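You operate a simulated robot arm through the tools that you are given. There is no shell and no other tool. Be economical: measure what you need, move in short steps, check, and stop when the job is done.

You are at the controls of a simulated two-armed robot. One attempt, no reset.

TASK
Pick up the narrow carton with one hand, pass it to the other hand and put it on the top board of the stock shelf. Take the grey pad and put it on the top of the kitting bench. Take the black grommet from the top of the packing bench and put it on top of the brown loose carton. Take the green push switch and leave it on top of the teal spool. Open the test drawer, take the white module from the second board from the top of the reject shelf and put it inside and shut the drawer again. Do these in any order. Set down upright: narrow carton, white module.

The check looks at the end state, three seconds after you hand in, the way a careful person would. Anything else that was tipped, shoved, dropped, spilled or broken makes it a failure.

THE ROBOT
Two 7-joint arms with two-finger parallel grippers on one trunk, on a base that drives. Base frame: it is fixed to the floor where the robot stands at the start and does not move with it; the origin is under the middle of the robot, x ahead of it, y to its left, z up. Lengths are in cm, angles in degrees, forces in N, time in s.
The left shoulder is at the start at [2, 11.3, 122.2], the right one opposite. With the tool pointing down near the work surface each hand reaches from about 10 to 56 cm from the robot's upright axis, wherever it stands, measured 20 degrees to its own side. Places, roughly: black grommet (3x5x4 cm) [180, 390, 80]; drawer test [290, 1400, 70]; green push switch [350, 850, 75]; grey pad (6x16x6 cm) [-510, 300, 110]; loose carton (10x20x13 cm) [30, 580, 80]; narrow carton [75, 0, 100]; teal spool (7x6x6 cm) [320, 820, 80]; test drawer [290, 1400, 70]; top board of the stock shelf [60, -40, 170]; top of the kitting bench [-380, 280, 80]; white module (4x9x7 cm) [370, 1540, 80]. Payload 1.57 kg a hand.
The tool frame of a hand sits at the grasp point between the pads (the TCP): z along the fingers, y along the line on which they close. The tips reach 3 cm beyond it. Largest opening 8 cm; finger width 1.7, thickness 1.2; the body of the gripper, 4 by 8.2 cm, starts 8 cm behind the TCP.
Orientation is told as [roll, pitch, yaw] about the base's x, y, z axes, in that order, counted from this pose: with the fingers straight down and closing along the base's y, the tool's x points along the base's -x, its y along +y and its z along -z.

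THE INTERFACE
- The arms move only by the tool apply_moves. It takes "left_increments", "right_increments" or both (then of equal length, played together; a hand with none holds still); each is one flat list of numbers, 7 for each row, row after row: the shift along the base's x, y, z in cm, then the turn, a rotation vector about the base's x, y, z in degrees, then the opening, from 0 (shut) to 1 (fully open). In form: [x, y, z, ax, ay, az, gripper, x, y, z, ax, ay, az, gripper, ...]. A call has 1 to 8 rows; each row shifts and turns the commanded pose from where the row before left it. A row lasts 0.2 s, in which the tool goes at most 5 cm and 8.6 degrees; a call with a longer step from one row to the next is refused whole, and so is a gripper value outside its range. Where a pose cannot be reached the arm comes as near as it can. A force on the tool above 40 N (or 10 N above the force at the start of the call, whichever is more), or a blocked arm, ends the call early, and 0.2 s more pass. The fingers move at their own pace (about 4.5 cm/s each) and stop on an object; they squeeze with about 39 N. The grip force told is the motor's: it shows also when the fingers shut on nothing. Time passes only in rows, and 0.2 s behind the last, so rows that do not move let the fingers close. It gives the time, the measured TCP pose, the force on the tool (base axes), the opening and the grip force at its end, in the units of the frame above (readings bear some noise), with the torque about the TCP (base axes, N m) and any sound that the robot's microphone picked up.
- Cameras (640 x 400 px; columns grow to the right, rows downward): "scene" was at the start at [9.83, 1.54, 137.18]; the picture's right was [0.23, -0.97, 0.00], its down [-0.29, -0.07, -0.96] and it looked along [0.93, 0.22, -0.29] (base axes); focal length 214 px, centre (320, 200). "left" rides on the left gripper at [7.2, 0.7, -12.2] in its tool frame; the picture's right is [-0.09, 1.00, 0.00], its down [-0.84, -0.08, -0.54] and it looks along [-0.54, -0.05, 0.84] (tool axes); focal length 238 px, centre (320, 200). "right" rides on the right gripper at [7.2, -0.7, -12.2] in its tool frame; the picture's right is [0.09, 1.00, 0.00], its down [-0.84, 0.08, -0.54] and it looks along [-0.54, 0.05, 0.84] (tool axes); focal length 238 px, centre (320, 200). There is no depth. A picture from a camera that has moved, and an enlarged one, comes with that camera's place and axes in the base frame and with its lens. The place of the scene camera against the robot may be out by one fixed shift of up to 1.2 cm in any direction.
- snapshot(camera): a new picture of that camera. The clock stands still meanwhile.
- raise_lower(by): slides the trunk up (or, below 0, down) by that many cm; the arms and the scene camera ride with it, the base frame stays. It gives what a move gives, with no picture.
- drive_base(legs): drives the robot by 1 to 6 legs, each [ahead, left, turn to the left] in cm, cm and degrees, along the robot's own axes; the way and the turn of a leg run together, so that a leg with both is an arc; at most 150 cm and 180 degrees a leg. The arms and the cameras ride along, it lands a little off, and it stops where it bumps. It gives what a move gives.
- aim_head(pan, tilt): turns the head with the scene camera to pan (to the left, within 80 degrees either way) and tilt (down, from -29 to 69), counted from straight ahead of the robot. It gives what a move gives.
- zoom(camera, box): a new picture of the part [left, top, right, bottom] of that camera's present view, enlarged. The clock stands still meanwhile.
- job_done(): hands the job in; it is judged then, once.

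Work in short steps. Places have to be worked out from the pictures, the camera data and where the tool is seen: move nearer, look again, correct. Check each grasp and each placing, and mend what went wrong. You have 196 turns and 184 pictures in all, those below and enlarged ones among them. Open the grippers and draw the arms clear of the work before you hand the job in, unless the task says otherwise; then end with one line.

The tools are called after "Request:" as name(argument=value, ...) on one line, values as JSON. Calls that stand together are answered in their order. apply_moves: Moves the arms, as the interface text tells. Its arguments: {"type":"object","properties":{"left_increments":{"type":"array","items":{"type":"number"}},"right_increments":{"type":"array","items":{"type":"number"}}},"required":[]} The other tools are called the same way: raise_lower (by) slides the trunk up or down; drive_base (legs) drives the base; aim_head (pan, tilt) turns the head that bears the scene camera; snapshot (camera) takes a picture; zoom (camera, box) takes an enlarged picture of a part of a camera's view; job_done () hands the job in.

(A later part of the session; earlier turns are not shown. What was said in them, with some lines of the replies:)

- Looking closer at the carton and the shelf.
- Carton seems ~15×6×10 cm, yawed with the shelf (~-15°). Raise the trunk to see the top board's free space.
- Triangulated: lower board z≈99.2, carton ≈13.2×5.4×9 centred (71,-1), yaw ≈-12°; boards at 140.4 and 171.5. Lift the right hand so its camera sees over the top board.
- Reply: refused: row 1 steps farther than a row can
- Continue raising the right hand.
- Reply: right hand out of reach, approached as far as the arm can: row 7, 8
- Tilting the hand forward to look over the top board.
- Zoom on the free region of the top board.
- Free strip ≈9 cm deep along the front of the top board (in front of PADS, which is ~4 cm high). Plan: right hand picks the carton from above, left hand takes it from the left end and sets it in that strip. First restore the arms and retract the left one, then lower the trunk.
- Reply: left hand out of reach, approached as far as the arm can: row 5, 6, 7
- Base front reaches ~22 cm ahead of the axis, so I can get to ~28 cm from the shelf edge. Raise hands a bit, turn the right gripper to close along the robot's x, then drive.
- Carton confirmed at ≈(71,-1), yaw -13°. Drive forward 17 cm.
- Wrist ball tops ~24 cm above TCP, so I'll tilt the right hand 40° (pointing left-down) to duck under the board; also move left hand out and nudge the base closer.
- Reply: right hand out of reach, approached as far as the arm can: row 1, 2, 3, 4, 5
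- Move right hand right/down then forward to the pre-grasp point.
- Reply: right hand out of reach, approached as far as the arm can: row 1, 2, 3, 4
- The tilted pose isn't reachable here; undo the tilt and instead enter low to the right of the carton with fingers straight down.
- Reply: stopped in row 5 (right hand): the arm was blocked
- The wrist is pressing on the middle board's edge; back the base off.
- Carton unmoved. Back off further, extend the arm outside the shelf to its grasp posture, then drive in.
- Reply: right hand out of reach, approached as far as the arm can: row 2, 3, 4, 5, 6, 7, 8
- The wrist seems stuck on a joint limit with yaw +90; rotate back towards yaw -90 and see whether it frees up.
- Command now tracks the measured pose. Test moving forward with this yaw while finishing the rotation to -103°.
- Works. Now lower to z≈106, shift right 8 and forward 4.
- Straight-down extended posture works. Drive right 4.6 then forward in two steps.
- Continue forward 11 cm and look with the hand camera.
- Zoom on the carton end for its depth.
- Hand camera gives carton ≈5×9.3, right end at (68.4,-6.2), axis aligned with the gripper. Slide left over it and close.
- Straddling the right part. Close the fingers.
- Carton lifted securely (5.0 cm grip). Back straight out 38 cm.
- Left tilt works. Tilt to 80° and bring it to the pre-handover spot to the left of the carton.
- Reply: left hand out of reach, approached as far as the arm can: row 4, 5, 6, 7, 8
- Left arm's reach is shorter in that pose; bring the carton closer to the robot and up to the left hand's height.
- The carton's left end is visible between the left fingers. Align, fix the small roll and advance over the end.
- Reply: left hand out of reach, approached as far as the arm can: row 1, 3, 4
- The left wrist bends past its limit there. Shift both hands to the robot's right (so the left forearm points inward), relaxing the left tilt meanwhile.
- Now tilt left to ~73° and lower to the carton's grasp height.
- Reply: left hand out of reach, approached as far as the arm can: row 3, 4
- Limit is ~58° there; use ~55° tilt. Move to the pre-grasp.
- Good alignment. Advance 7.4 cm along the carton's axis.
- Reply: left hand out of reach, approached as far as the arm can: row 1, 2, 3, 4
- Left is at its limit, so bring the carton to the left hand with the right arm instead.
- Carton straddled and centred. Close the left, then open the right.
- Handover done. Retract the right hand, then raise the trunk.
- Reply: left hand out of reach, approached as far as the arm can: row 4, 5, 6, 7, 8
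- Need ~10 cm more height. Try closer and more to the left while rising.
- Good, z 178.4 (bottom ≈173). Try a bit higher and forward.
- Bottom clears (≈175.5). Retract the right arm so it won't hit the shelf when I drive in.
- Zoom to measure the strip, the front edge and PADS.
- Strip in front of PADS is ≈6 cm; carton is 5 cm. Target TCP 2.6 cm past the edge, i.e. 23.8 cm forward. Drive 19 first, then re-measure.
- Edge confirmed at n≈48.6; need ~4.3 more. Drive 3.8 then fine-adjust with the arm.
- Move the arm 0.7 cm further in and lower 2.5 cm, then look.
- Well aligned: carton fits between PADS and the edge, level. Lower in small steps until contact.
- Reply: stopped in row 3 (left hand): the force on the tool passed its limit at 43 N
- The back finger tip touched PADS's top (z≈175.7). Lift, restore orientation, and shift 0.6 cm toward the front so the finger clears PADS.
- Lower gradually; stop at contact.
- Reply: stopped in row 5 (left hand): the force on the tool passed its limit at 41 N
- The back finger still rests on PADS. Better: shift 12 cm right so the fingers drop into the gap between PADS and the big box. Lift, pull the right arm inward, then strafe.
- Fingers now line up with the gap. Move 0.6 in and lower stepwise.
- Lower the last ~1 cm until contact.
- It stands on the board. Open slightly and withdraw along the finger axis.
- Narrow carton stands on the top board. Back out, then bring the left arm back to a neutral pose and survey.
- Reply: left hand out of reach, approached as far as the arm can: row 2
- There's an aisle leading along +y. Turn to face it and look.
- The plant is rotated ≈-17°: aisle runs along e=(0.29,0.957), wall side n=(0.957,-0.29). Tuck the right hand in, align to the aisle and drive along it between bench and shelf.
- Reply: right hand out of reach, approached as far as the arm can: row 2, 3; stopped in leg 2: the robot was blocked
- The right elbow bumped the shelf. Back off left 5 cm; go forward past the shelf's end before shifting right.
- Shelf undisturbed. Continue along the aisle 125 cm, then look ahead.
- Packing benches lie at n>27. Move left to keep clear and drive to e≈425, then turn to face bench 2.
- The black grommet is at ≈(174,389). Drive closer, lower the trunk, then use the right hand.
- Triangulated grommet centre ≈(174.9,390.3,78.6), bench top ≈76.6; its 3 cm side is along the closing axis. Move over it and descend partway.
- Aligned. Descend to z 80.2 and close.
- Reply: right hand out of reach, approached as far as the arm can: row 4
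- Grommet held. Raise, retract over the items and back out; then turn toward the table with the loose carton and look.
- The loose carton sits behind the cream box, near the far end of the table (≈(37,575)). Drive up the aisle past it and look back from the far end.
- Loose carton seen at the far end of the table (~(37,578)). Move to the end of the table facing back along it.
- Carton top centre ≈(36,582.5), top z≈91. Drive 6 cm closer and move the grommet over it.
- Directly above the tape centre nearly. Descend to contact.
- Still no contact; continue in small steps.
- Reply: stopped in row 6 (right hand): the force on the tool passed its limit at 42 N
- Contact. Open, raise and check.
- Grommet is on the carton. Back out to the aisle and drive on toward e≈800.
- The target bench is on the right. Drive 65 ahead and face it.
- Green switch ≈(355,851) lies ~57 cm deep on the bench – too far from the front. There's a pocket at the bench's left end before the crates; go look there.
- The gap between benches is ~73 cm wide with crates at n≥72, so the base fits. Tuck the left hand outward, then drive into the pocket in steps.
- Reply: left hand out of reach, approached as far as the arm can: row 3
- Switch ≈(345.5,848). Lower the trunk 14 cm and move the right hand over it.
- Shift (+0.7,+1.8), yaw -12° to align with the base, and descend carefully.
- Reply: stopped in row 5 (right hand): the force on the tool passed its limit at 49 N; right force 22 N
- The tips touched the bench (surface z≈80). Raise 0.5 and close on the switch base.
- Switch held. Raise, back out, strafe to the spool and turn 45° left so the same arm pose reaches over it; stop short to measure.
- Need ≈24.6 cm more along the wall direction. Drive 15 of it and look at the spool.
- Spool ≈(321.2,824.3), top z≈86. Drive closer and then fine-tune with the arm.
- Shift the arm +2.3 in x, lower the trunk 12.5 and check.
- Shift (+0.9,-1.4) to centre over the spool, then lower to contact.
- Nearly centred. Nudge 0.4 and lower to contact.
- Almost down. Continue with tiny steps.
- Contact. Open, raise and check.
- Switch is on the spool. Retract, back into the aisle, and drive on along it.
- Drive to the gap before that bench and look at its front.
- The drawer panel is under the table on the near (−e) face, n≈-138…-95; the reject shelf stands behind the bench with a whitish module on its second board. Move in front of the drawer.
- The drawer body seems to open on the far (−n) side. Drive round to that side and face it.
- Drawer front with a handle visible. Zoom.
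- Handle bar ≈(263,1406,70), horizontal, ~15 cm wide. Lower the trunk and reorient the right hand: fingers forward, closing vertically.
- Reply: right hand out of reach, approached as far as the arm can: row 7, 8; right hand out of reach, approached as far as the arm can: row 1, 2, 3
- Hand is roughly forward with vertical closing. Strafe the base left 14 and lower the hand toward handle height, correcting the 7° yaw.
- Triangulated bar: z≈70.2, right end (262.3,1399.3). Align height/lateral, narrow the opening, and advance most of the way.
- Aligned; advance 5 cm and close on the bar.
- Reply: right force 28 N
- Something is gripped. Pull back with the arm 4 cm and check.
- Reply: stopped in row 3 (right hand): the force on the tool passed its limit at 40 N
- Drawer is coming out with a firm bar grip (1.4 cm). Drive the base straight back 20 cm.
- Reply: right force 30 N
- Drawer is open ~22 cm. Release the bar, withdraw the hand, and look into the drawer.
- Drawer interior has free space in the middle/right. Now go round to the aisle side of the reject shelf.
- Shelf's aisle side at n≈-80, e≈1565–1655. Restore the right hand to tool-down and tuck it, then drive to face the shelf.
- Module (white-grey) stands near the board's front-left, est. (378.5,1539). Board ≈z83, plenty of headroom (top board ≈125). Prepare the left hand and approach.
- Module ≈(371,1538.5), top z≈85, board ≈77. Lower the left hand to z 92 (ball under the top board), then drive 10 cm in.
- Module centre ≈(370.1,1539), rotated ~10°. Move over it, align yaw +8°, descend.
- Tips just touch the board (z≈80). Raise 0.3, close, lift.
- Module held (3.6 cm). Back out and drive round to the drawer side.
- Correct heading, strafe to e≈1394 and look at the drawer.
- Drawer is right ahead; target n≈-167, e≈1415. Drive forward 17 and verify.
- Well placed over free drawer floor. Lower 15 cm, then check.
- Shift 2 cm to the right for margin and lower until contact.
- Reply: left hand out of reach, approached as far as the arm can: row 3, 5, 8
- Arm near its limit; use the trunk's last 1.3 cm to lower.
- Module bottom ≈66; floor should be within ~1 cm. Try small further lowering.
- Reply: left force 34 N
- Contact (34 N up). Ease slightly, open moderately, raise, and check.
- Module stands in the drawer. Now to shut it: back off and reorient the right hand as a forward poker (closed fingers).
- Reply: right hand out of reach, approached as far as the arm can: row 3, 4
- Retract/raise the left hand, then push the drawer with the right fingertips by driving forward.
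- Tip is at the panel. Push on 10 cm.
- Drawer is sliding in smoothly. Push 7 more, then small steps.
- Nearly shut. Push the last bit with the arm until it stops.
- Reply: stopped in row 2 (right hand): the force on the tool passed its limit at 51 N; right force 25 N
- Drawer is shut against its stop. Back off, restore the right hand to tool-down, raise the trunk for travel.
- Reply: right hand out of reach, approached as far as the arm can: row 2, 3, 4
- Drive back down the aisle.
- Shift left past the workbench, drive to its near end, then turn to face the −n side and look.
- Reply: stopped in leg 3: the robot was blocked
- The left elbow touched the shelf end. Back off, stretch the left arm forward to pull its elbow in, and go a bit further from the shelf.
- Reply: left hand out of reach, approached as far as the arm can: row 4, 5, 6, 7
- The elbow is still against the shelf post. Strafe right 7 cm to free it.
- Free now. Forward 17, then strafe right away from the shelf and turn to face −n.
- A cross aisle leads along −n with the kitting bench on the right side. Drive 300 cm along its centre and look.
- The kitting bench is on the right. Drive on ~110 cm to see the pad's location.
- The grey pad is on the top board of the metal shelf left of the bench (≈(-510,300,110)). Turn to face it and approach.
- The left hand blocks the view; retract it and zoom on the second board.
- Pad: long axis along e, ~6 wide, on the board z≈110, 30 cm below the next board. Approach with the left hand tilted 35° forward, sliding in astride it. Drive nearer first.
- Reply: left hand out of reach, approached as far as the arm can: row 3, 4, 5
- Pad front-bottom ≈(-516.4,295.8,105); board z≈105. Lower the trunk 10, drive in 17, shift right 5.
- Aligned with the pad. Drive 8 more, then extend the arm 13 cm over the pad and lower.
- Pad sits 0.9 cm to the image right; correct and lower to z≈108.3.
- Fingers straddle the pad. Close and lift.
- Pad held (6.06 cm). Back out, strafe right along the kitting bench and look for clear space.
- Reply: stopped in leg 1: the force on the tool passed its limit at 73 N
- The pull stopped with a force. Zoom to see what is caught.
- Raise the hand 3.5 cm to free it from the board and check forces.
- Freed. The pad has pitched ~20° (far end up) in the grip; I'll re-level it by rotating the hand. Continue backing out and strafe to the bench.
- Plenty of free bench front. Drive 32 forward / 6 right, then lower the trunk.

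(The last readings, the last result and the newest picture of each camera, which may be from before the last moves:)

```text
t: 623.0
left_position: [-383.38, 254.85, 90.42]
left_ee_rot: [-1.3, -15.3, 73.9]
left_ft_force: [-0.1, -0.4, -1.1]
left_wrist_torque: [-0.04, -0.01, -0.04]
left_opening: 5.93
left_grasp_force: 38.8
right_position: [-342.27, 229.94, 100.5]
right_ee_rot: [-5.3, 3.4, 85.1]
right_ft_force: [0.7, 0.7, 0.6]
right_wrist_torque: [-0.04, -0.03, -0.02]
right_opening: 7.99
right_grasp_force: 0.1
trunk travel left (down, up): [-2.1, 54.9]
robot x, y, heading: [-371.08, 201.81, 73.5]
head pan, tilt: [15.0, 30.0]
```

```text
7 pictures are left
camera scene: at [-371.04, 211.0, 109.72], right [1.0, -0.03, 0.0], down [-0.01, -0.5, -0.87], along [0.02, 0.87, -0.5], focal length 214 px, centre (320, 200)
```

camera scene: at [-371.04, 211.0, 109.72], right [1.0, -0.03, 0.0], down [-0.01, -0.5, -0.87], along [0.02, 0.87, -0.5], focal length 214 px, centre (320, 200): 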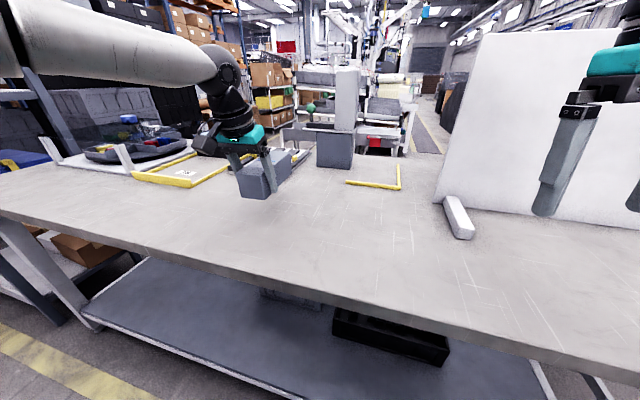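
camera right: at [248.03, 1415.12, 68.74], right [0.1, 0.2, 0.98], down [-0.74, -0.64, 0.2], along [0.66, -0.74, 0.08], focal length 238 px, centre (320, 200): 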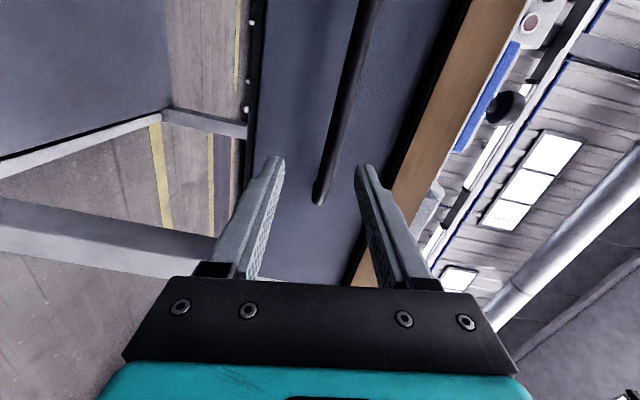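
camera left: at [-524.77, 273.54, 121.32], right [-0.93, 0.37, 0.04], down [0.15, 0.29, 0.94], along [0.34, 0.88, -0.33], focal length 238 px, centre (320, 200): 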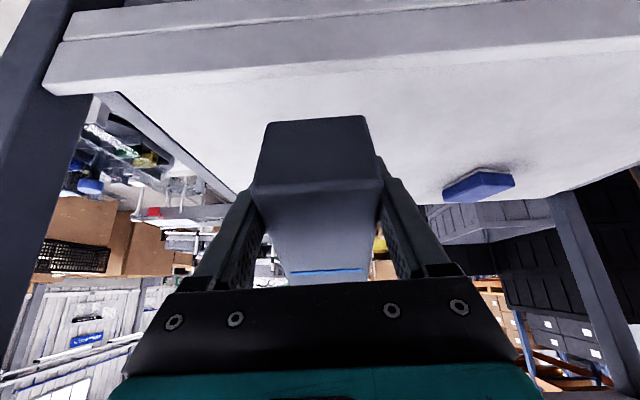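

Pull back 4 cm for margin, then lower to contact.

Request:
apply_moves(left_increments=[-0.6, -1.9, 0, 0, 0, 0, 0, -0.6, -1.9, -1, 0, 0, 0, 0, 0, 0, -1.5, 0, 0, 0, 0, 0, 0, -1, 0, 0, 0, 0, 0, 0, -0.7, 0, 0, 0, 0, 0, 0, -0.5, 0, 0, 0, 0, 0, 0, -0.5, 0, 0, 0, 0, 0, 0, -0.4, 0, 0, 0, 0])

Request:
zoom(camera="scene", box=[160, 110, 400, 260])

```text
t: 624.8
left_position: [-384.51, 251.15, 84.74]
left_ee_rot: [-1.2, -15.4, 73.8]
left_ft_force: [-0.4, 0.4, -0.3]
left_wrist_torque: [-0.01, 0.03, -0.04]
left_opening: 5.88
left_grasp_force: 39.1
right_position: [-342.36, 229.98, 100.54]
right_ee_rot: [-5.3, 3.4, 85.1]
right_ft_force: [0.4, -0.4, -0.1]
right_wrist_torque: [-0.01, -0.02, -0.01]
right_opening: 8.0
right_grasp_force: 0.1
trunk travel left (down, up): [-2.1, 54.9]
robot x, y, heading: [-371.49, 201.7, 73.4]
head pan, tilt: [15.0, 30.0]
```

```text
2.67 times, centred on (280, 185) of scene
camera zoom: at [-371.04, 211.0, 109.71], right [1.0, -0.03, 0.0], down [-0.01, -0.5, -0.87], along [0.02, 0.87, -0.5], focal length 572 px, centre (427, 240)
```

zoom: 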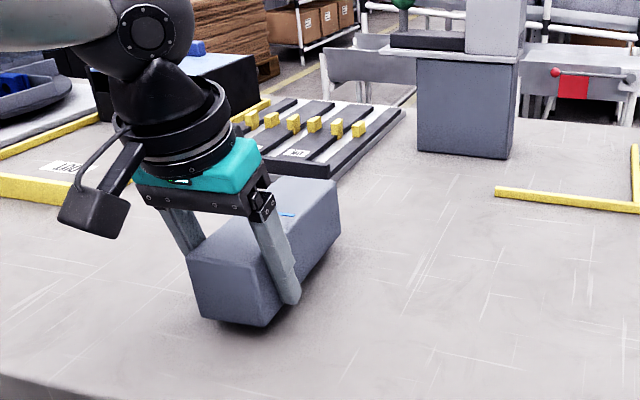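

Level and just above the bench. Continue to contact.

Request:
apply_moves(left_increments=[0, 0, -0.4, 0, 0, 0, 0, 0, 0, -0.4, 0, 0, 0, 0, 0, 0, -0.4, 0, 0, 0, 0, 0, 0, -0.4, 0, 0, 0, 0, 0, 0, -0.4, 0, 0, 0, 0, 0, 0, -0.3, 0, 0, 0, 0, 0, 0, -0.3, 0, 0, 0, 0, 0, 0, 0, 0, 0, 0, 0])

```text
t: 626.2
left_position: [-384.51, 251.24, 83.2]
left_ee_rot: [-1.1, -16.2, 73.9]
left_ft_force: [-2.1, -8.8, 14.9]
left_wrist_torque: [-0.58, 0.68, 0.26]
left_opening: 5.94
left_grasp_force: 38.9
right_position: [-342.35, 229.7, 100.6]
right_ee_rot: [-5.4, 3.3, 85.1]
right_ft_force: [-0.5, -0.8, -0.5]
right_wrist_torque: [0.0, -0.01, 0.02]
right_opening: 8.01
right_grasp_force: 0.0
trunk travel left (down, up): [-2.1, 54.9]
robot x, y, heading: [-371.21, 201.36, 73.2]
head pan, tilt: [15.0, 30.0]
stopped in row 6 (left hand): the force on the tool passed its limit at 44 N (the readings are from after the stop); the commanded pose is now the measured one
```

Contact. Release and withdraw along the finger axis.

Request:
apply_moves(left_increments=[0, 0, 0.2, 0, 0, 0, 0, 0, 0, 0, 0, 0, 0, 1, 0, 0, 0, 0, 0, 0, 1, 0, 0, 0, 0, 0, 0, 1, -0.3, -0.9, 3, 0, 0, 0, 1, -0.3, -0.9, 3.5, 0, 0, 0, 1, -0.3, -0.9, 4, 0, 0, 0, 1, -0.3, -0.9, 4, 0, 0, 0, 1])

Request:
zoom(camera="scene", box=[160, 110, 400, 260])

```text
t: 628.0
left_position: [-385.89, 247.63, 97.66]
left_ee_rot: [-1.0, -16.0, 73.7]
left_ft_force: [0.4, -0.4, 0.1]
left_wrist_torque: [-0.01, -0.02, -0.04]
left_opening: 7.99
left_grasp_force: 0.1
right_position: [-342.25, 229.92, 100.61]
right_ee_rot: [-5.3, 3.4, 85.2]
right_ft_force: [-0.7, 0.4, 0.5]
right_wrist_torque: [-0.02, 0.03, 0.0]
right_opening: 7.98
right_grasp_force: 0.1
trunk travel left (down, up): [-2.1, 54.9]
robot x, y, heading: [-371.41, 201.61, 73.5]
head pan, tilt: [15.0, 30.0]
```

```text
2.67 times, centred on (280, 185) of scene
camera zoom: at [-371.05, 210.98, 109.71], right [1.0, -0.03, 0.0], down [-0.01, -0.5, -0.87], along [0.02, 0.87, -0.5], focal length 572 px, centre (427, 240)
```

zoom: 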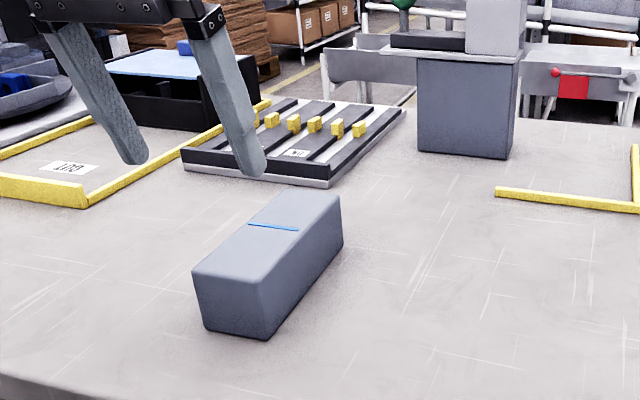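

Pad lies flat on the kitting bench. Back the robot clear of the bench.

Request:
drive_base(legs=[[-32, 0, 0]])

Request:
snapshot(camera="scene")

```text
t: 630.1
left_position: [-395.06, 216.85, 97.63]
left_ee_rot: [-1.1, -16.0, 73.6]
left_ft_force: [0.5, -0.4, 0.5]
left_wrist_torque: [-0.03, -0.03, 0.05]
left_opening: 8.0
left_grasp_force: 0.1
right_position: [-351.54, 199.01, 100.52]
right_ee_rot: [-5.3, 3.4, 85.1]
right_ft_force: [0.0, 0.1, -0.1]
right_wrist_torque: [-0.01, 0.01, -0.01]
right_opening: 8.01
right_grasp_force: 0.1
trunk travel left (down, up): [-2.1, 54.9]
robot x, y, heading: [-380.56, 170.74, 73.2]
head pan, tilt: [15.0, 30.0]
```

```text
4 pictures are left
camera scene: at [-380.23, 180.11, 109.71], right [1.0, -0.03, 0.0], down [-0.01, -0.5, -0.87], along [0.02, 0.87, -0.5], focal length 214 px, centre (320, 200)
```

scene: 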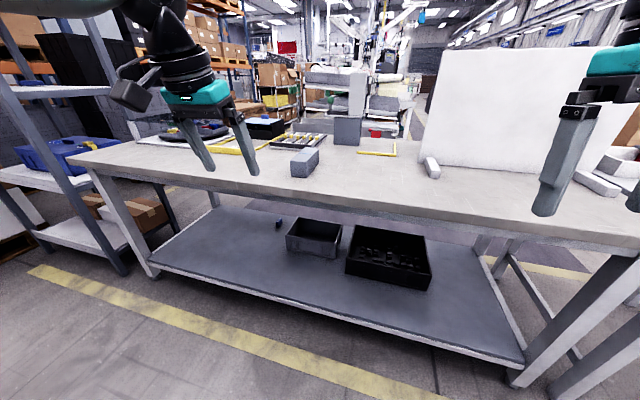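

Verify the narrow carton after the elbow contacts with the stock shelf: drive back within sight and zoom.

Request:
drive_base(legs=[[-18, 0, 0], [0, 0, -90], [140, 0, 0], [130, 0, 0]])

Request:
raise_lower(by=54)

Request:
aim_head(pan=0, tilt=5)

Request:
zoom(camera="scene", box=[240, 130, 440, 255])

```text
t: 648.2
left_position: [-84.24, 81.01, 97.7]
left_ee_rot: [-1.1, -16.0, -18.2]
left_ft_force: [-0.5, 0.2, 0.3]
left_wrist_torque: [0.01, -0.03, 0.01]
left_opening: 7.99
left_grasp_force: 0.1
right_position: [-103.7, 38.26, 100.56]
right_ee_rot: [-5.3, 3.4, -6.8]
right_ft_force: [0.5, -0.4, -0.6]
right_wrist_torque: [0.01, 0.01, 0.0]
right_opening: 7.99
right_grasp_force: 0.1
trunk travel left (down, up): [-2.1, 54.9]
robot x, y, heading: [-131.18, 68.07, -18.6]
head pan, tilt: [15.0, 30.0]
```

```text
refused: 54 is not a number from -40 to 40
```

```text
t: 649.0
left_position: [-84.36, 81.15, 97.59]
left_ee_rot: [-1.0, -16.0, -18.3]
left_ft_force: [-0.5, -0.4, -0.2]
left_wrist_torque: [0.03, -0.01, 0.04]
left_opening: 8.03
left_grasp_force: 0.0
right_position: [-103.62, 38.21, 100.53]
right_ee_rot: [-5.3, 3.4, -6.9]
right_ft_force: [0.9, 0.5, 0.2]
right_wrist_torque: [0.02, -0.05, 0.04]
right_opening: 8.0
right_grasp_force: 0.1
trunk travel left (down, up): [-2.1, 54.9]
robot x, y, heading: [-130.98, 67.81, -18.4]
head pan, tilt: [0.0, 5.0]
```

```text
3.20 times, centred on (340, 192) of scene
camera zoom: at [-121.51, 64.27, 113.74], right [-0.32, -0.95, 0.0], down [-0.08, 0.03, -1.0], along [0.94, -0.32, -0.09], focal length 686 px, centre (256, 224)
```

zoom: 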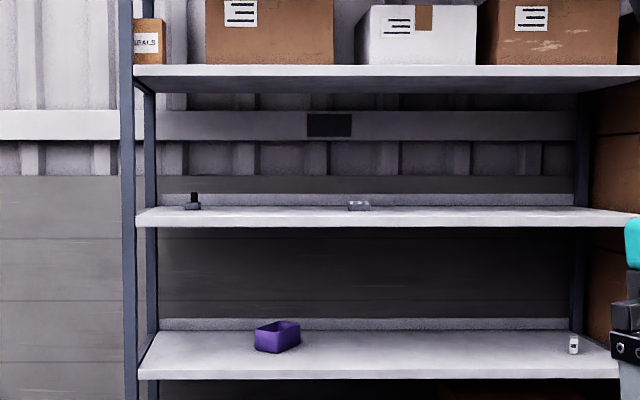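

Look a little higher for the top board.

Request:
raise_lower(by=40)

Request:
zoom(camera="scene", box=[230, 110, 430, 235])

```text
t: 652.9
left_position: [-84.25, 81.14, 137.7]
left_ee_rot: [-1.1, -16.0, -18.3]
left_ft_force: [-0.5, 0.4, 0.0]
left_wrist_torque: [-0.01, -0.02, 0.03]
left_opening: 7.99
left_grasp_force: 0.0
right_position: [-103.56, 38.04, 140.43]
right_ee_rot: [-5.3, 3.4, -6.9]
right_ft_force: [0.4, 0.2, 0.4]
right_wrist_torque: [0.0, 0.02, 0.02]
right_opening: 7.99
right_grasp_force: 0.1
trunk travel left (down, up): [-42.1, 14.9]
robot x, y, heading: [-130.91, 68.08, -18.7]
head pan, tilt: [0.0, 5.0]
```

```text
3.20 times, centred on (330, 172) of scene
camera zoom: at [-121.51, 64.27, 153.74], right [-0.32, -0.95, 0.0], down [-0.08, 0.03, -1.0], along [0.94, -0.32, -0.09], focal length 686 px, centre (288, 288)
```

zoom: 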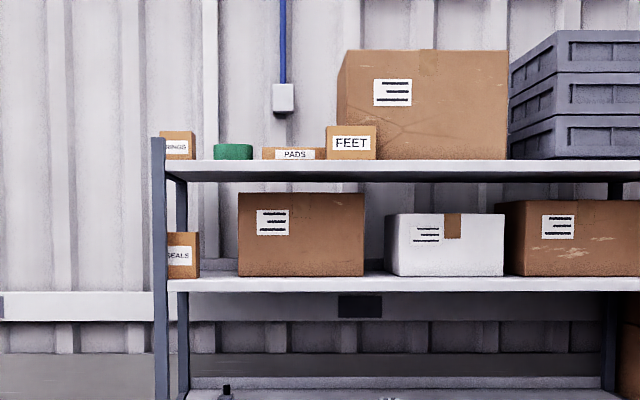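

FEET still stands upright on the top board and nothing else has moved. Both arms are clear and the grippers open, so I hand in.

Request:
job_done()

```text
The job is handed in.
```

All five jobs are done and handed in: I passed the narrow carton between hands and stood it on the top board of the stock shelf, put the grey pad on the kitting bench, the grommet on the brown carton and the green switch on the teal spool, and stood the white module upright in the test drawer, which is shut. The robot touched the stock shelf three times, but a final look at its upper boards showed the carton upright and nothing out of place; I checked each of the other items only when I set it down.
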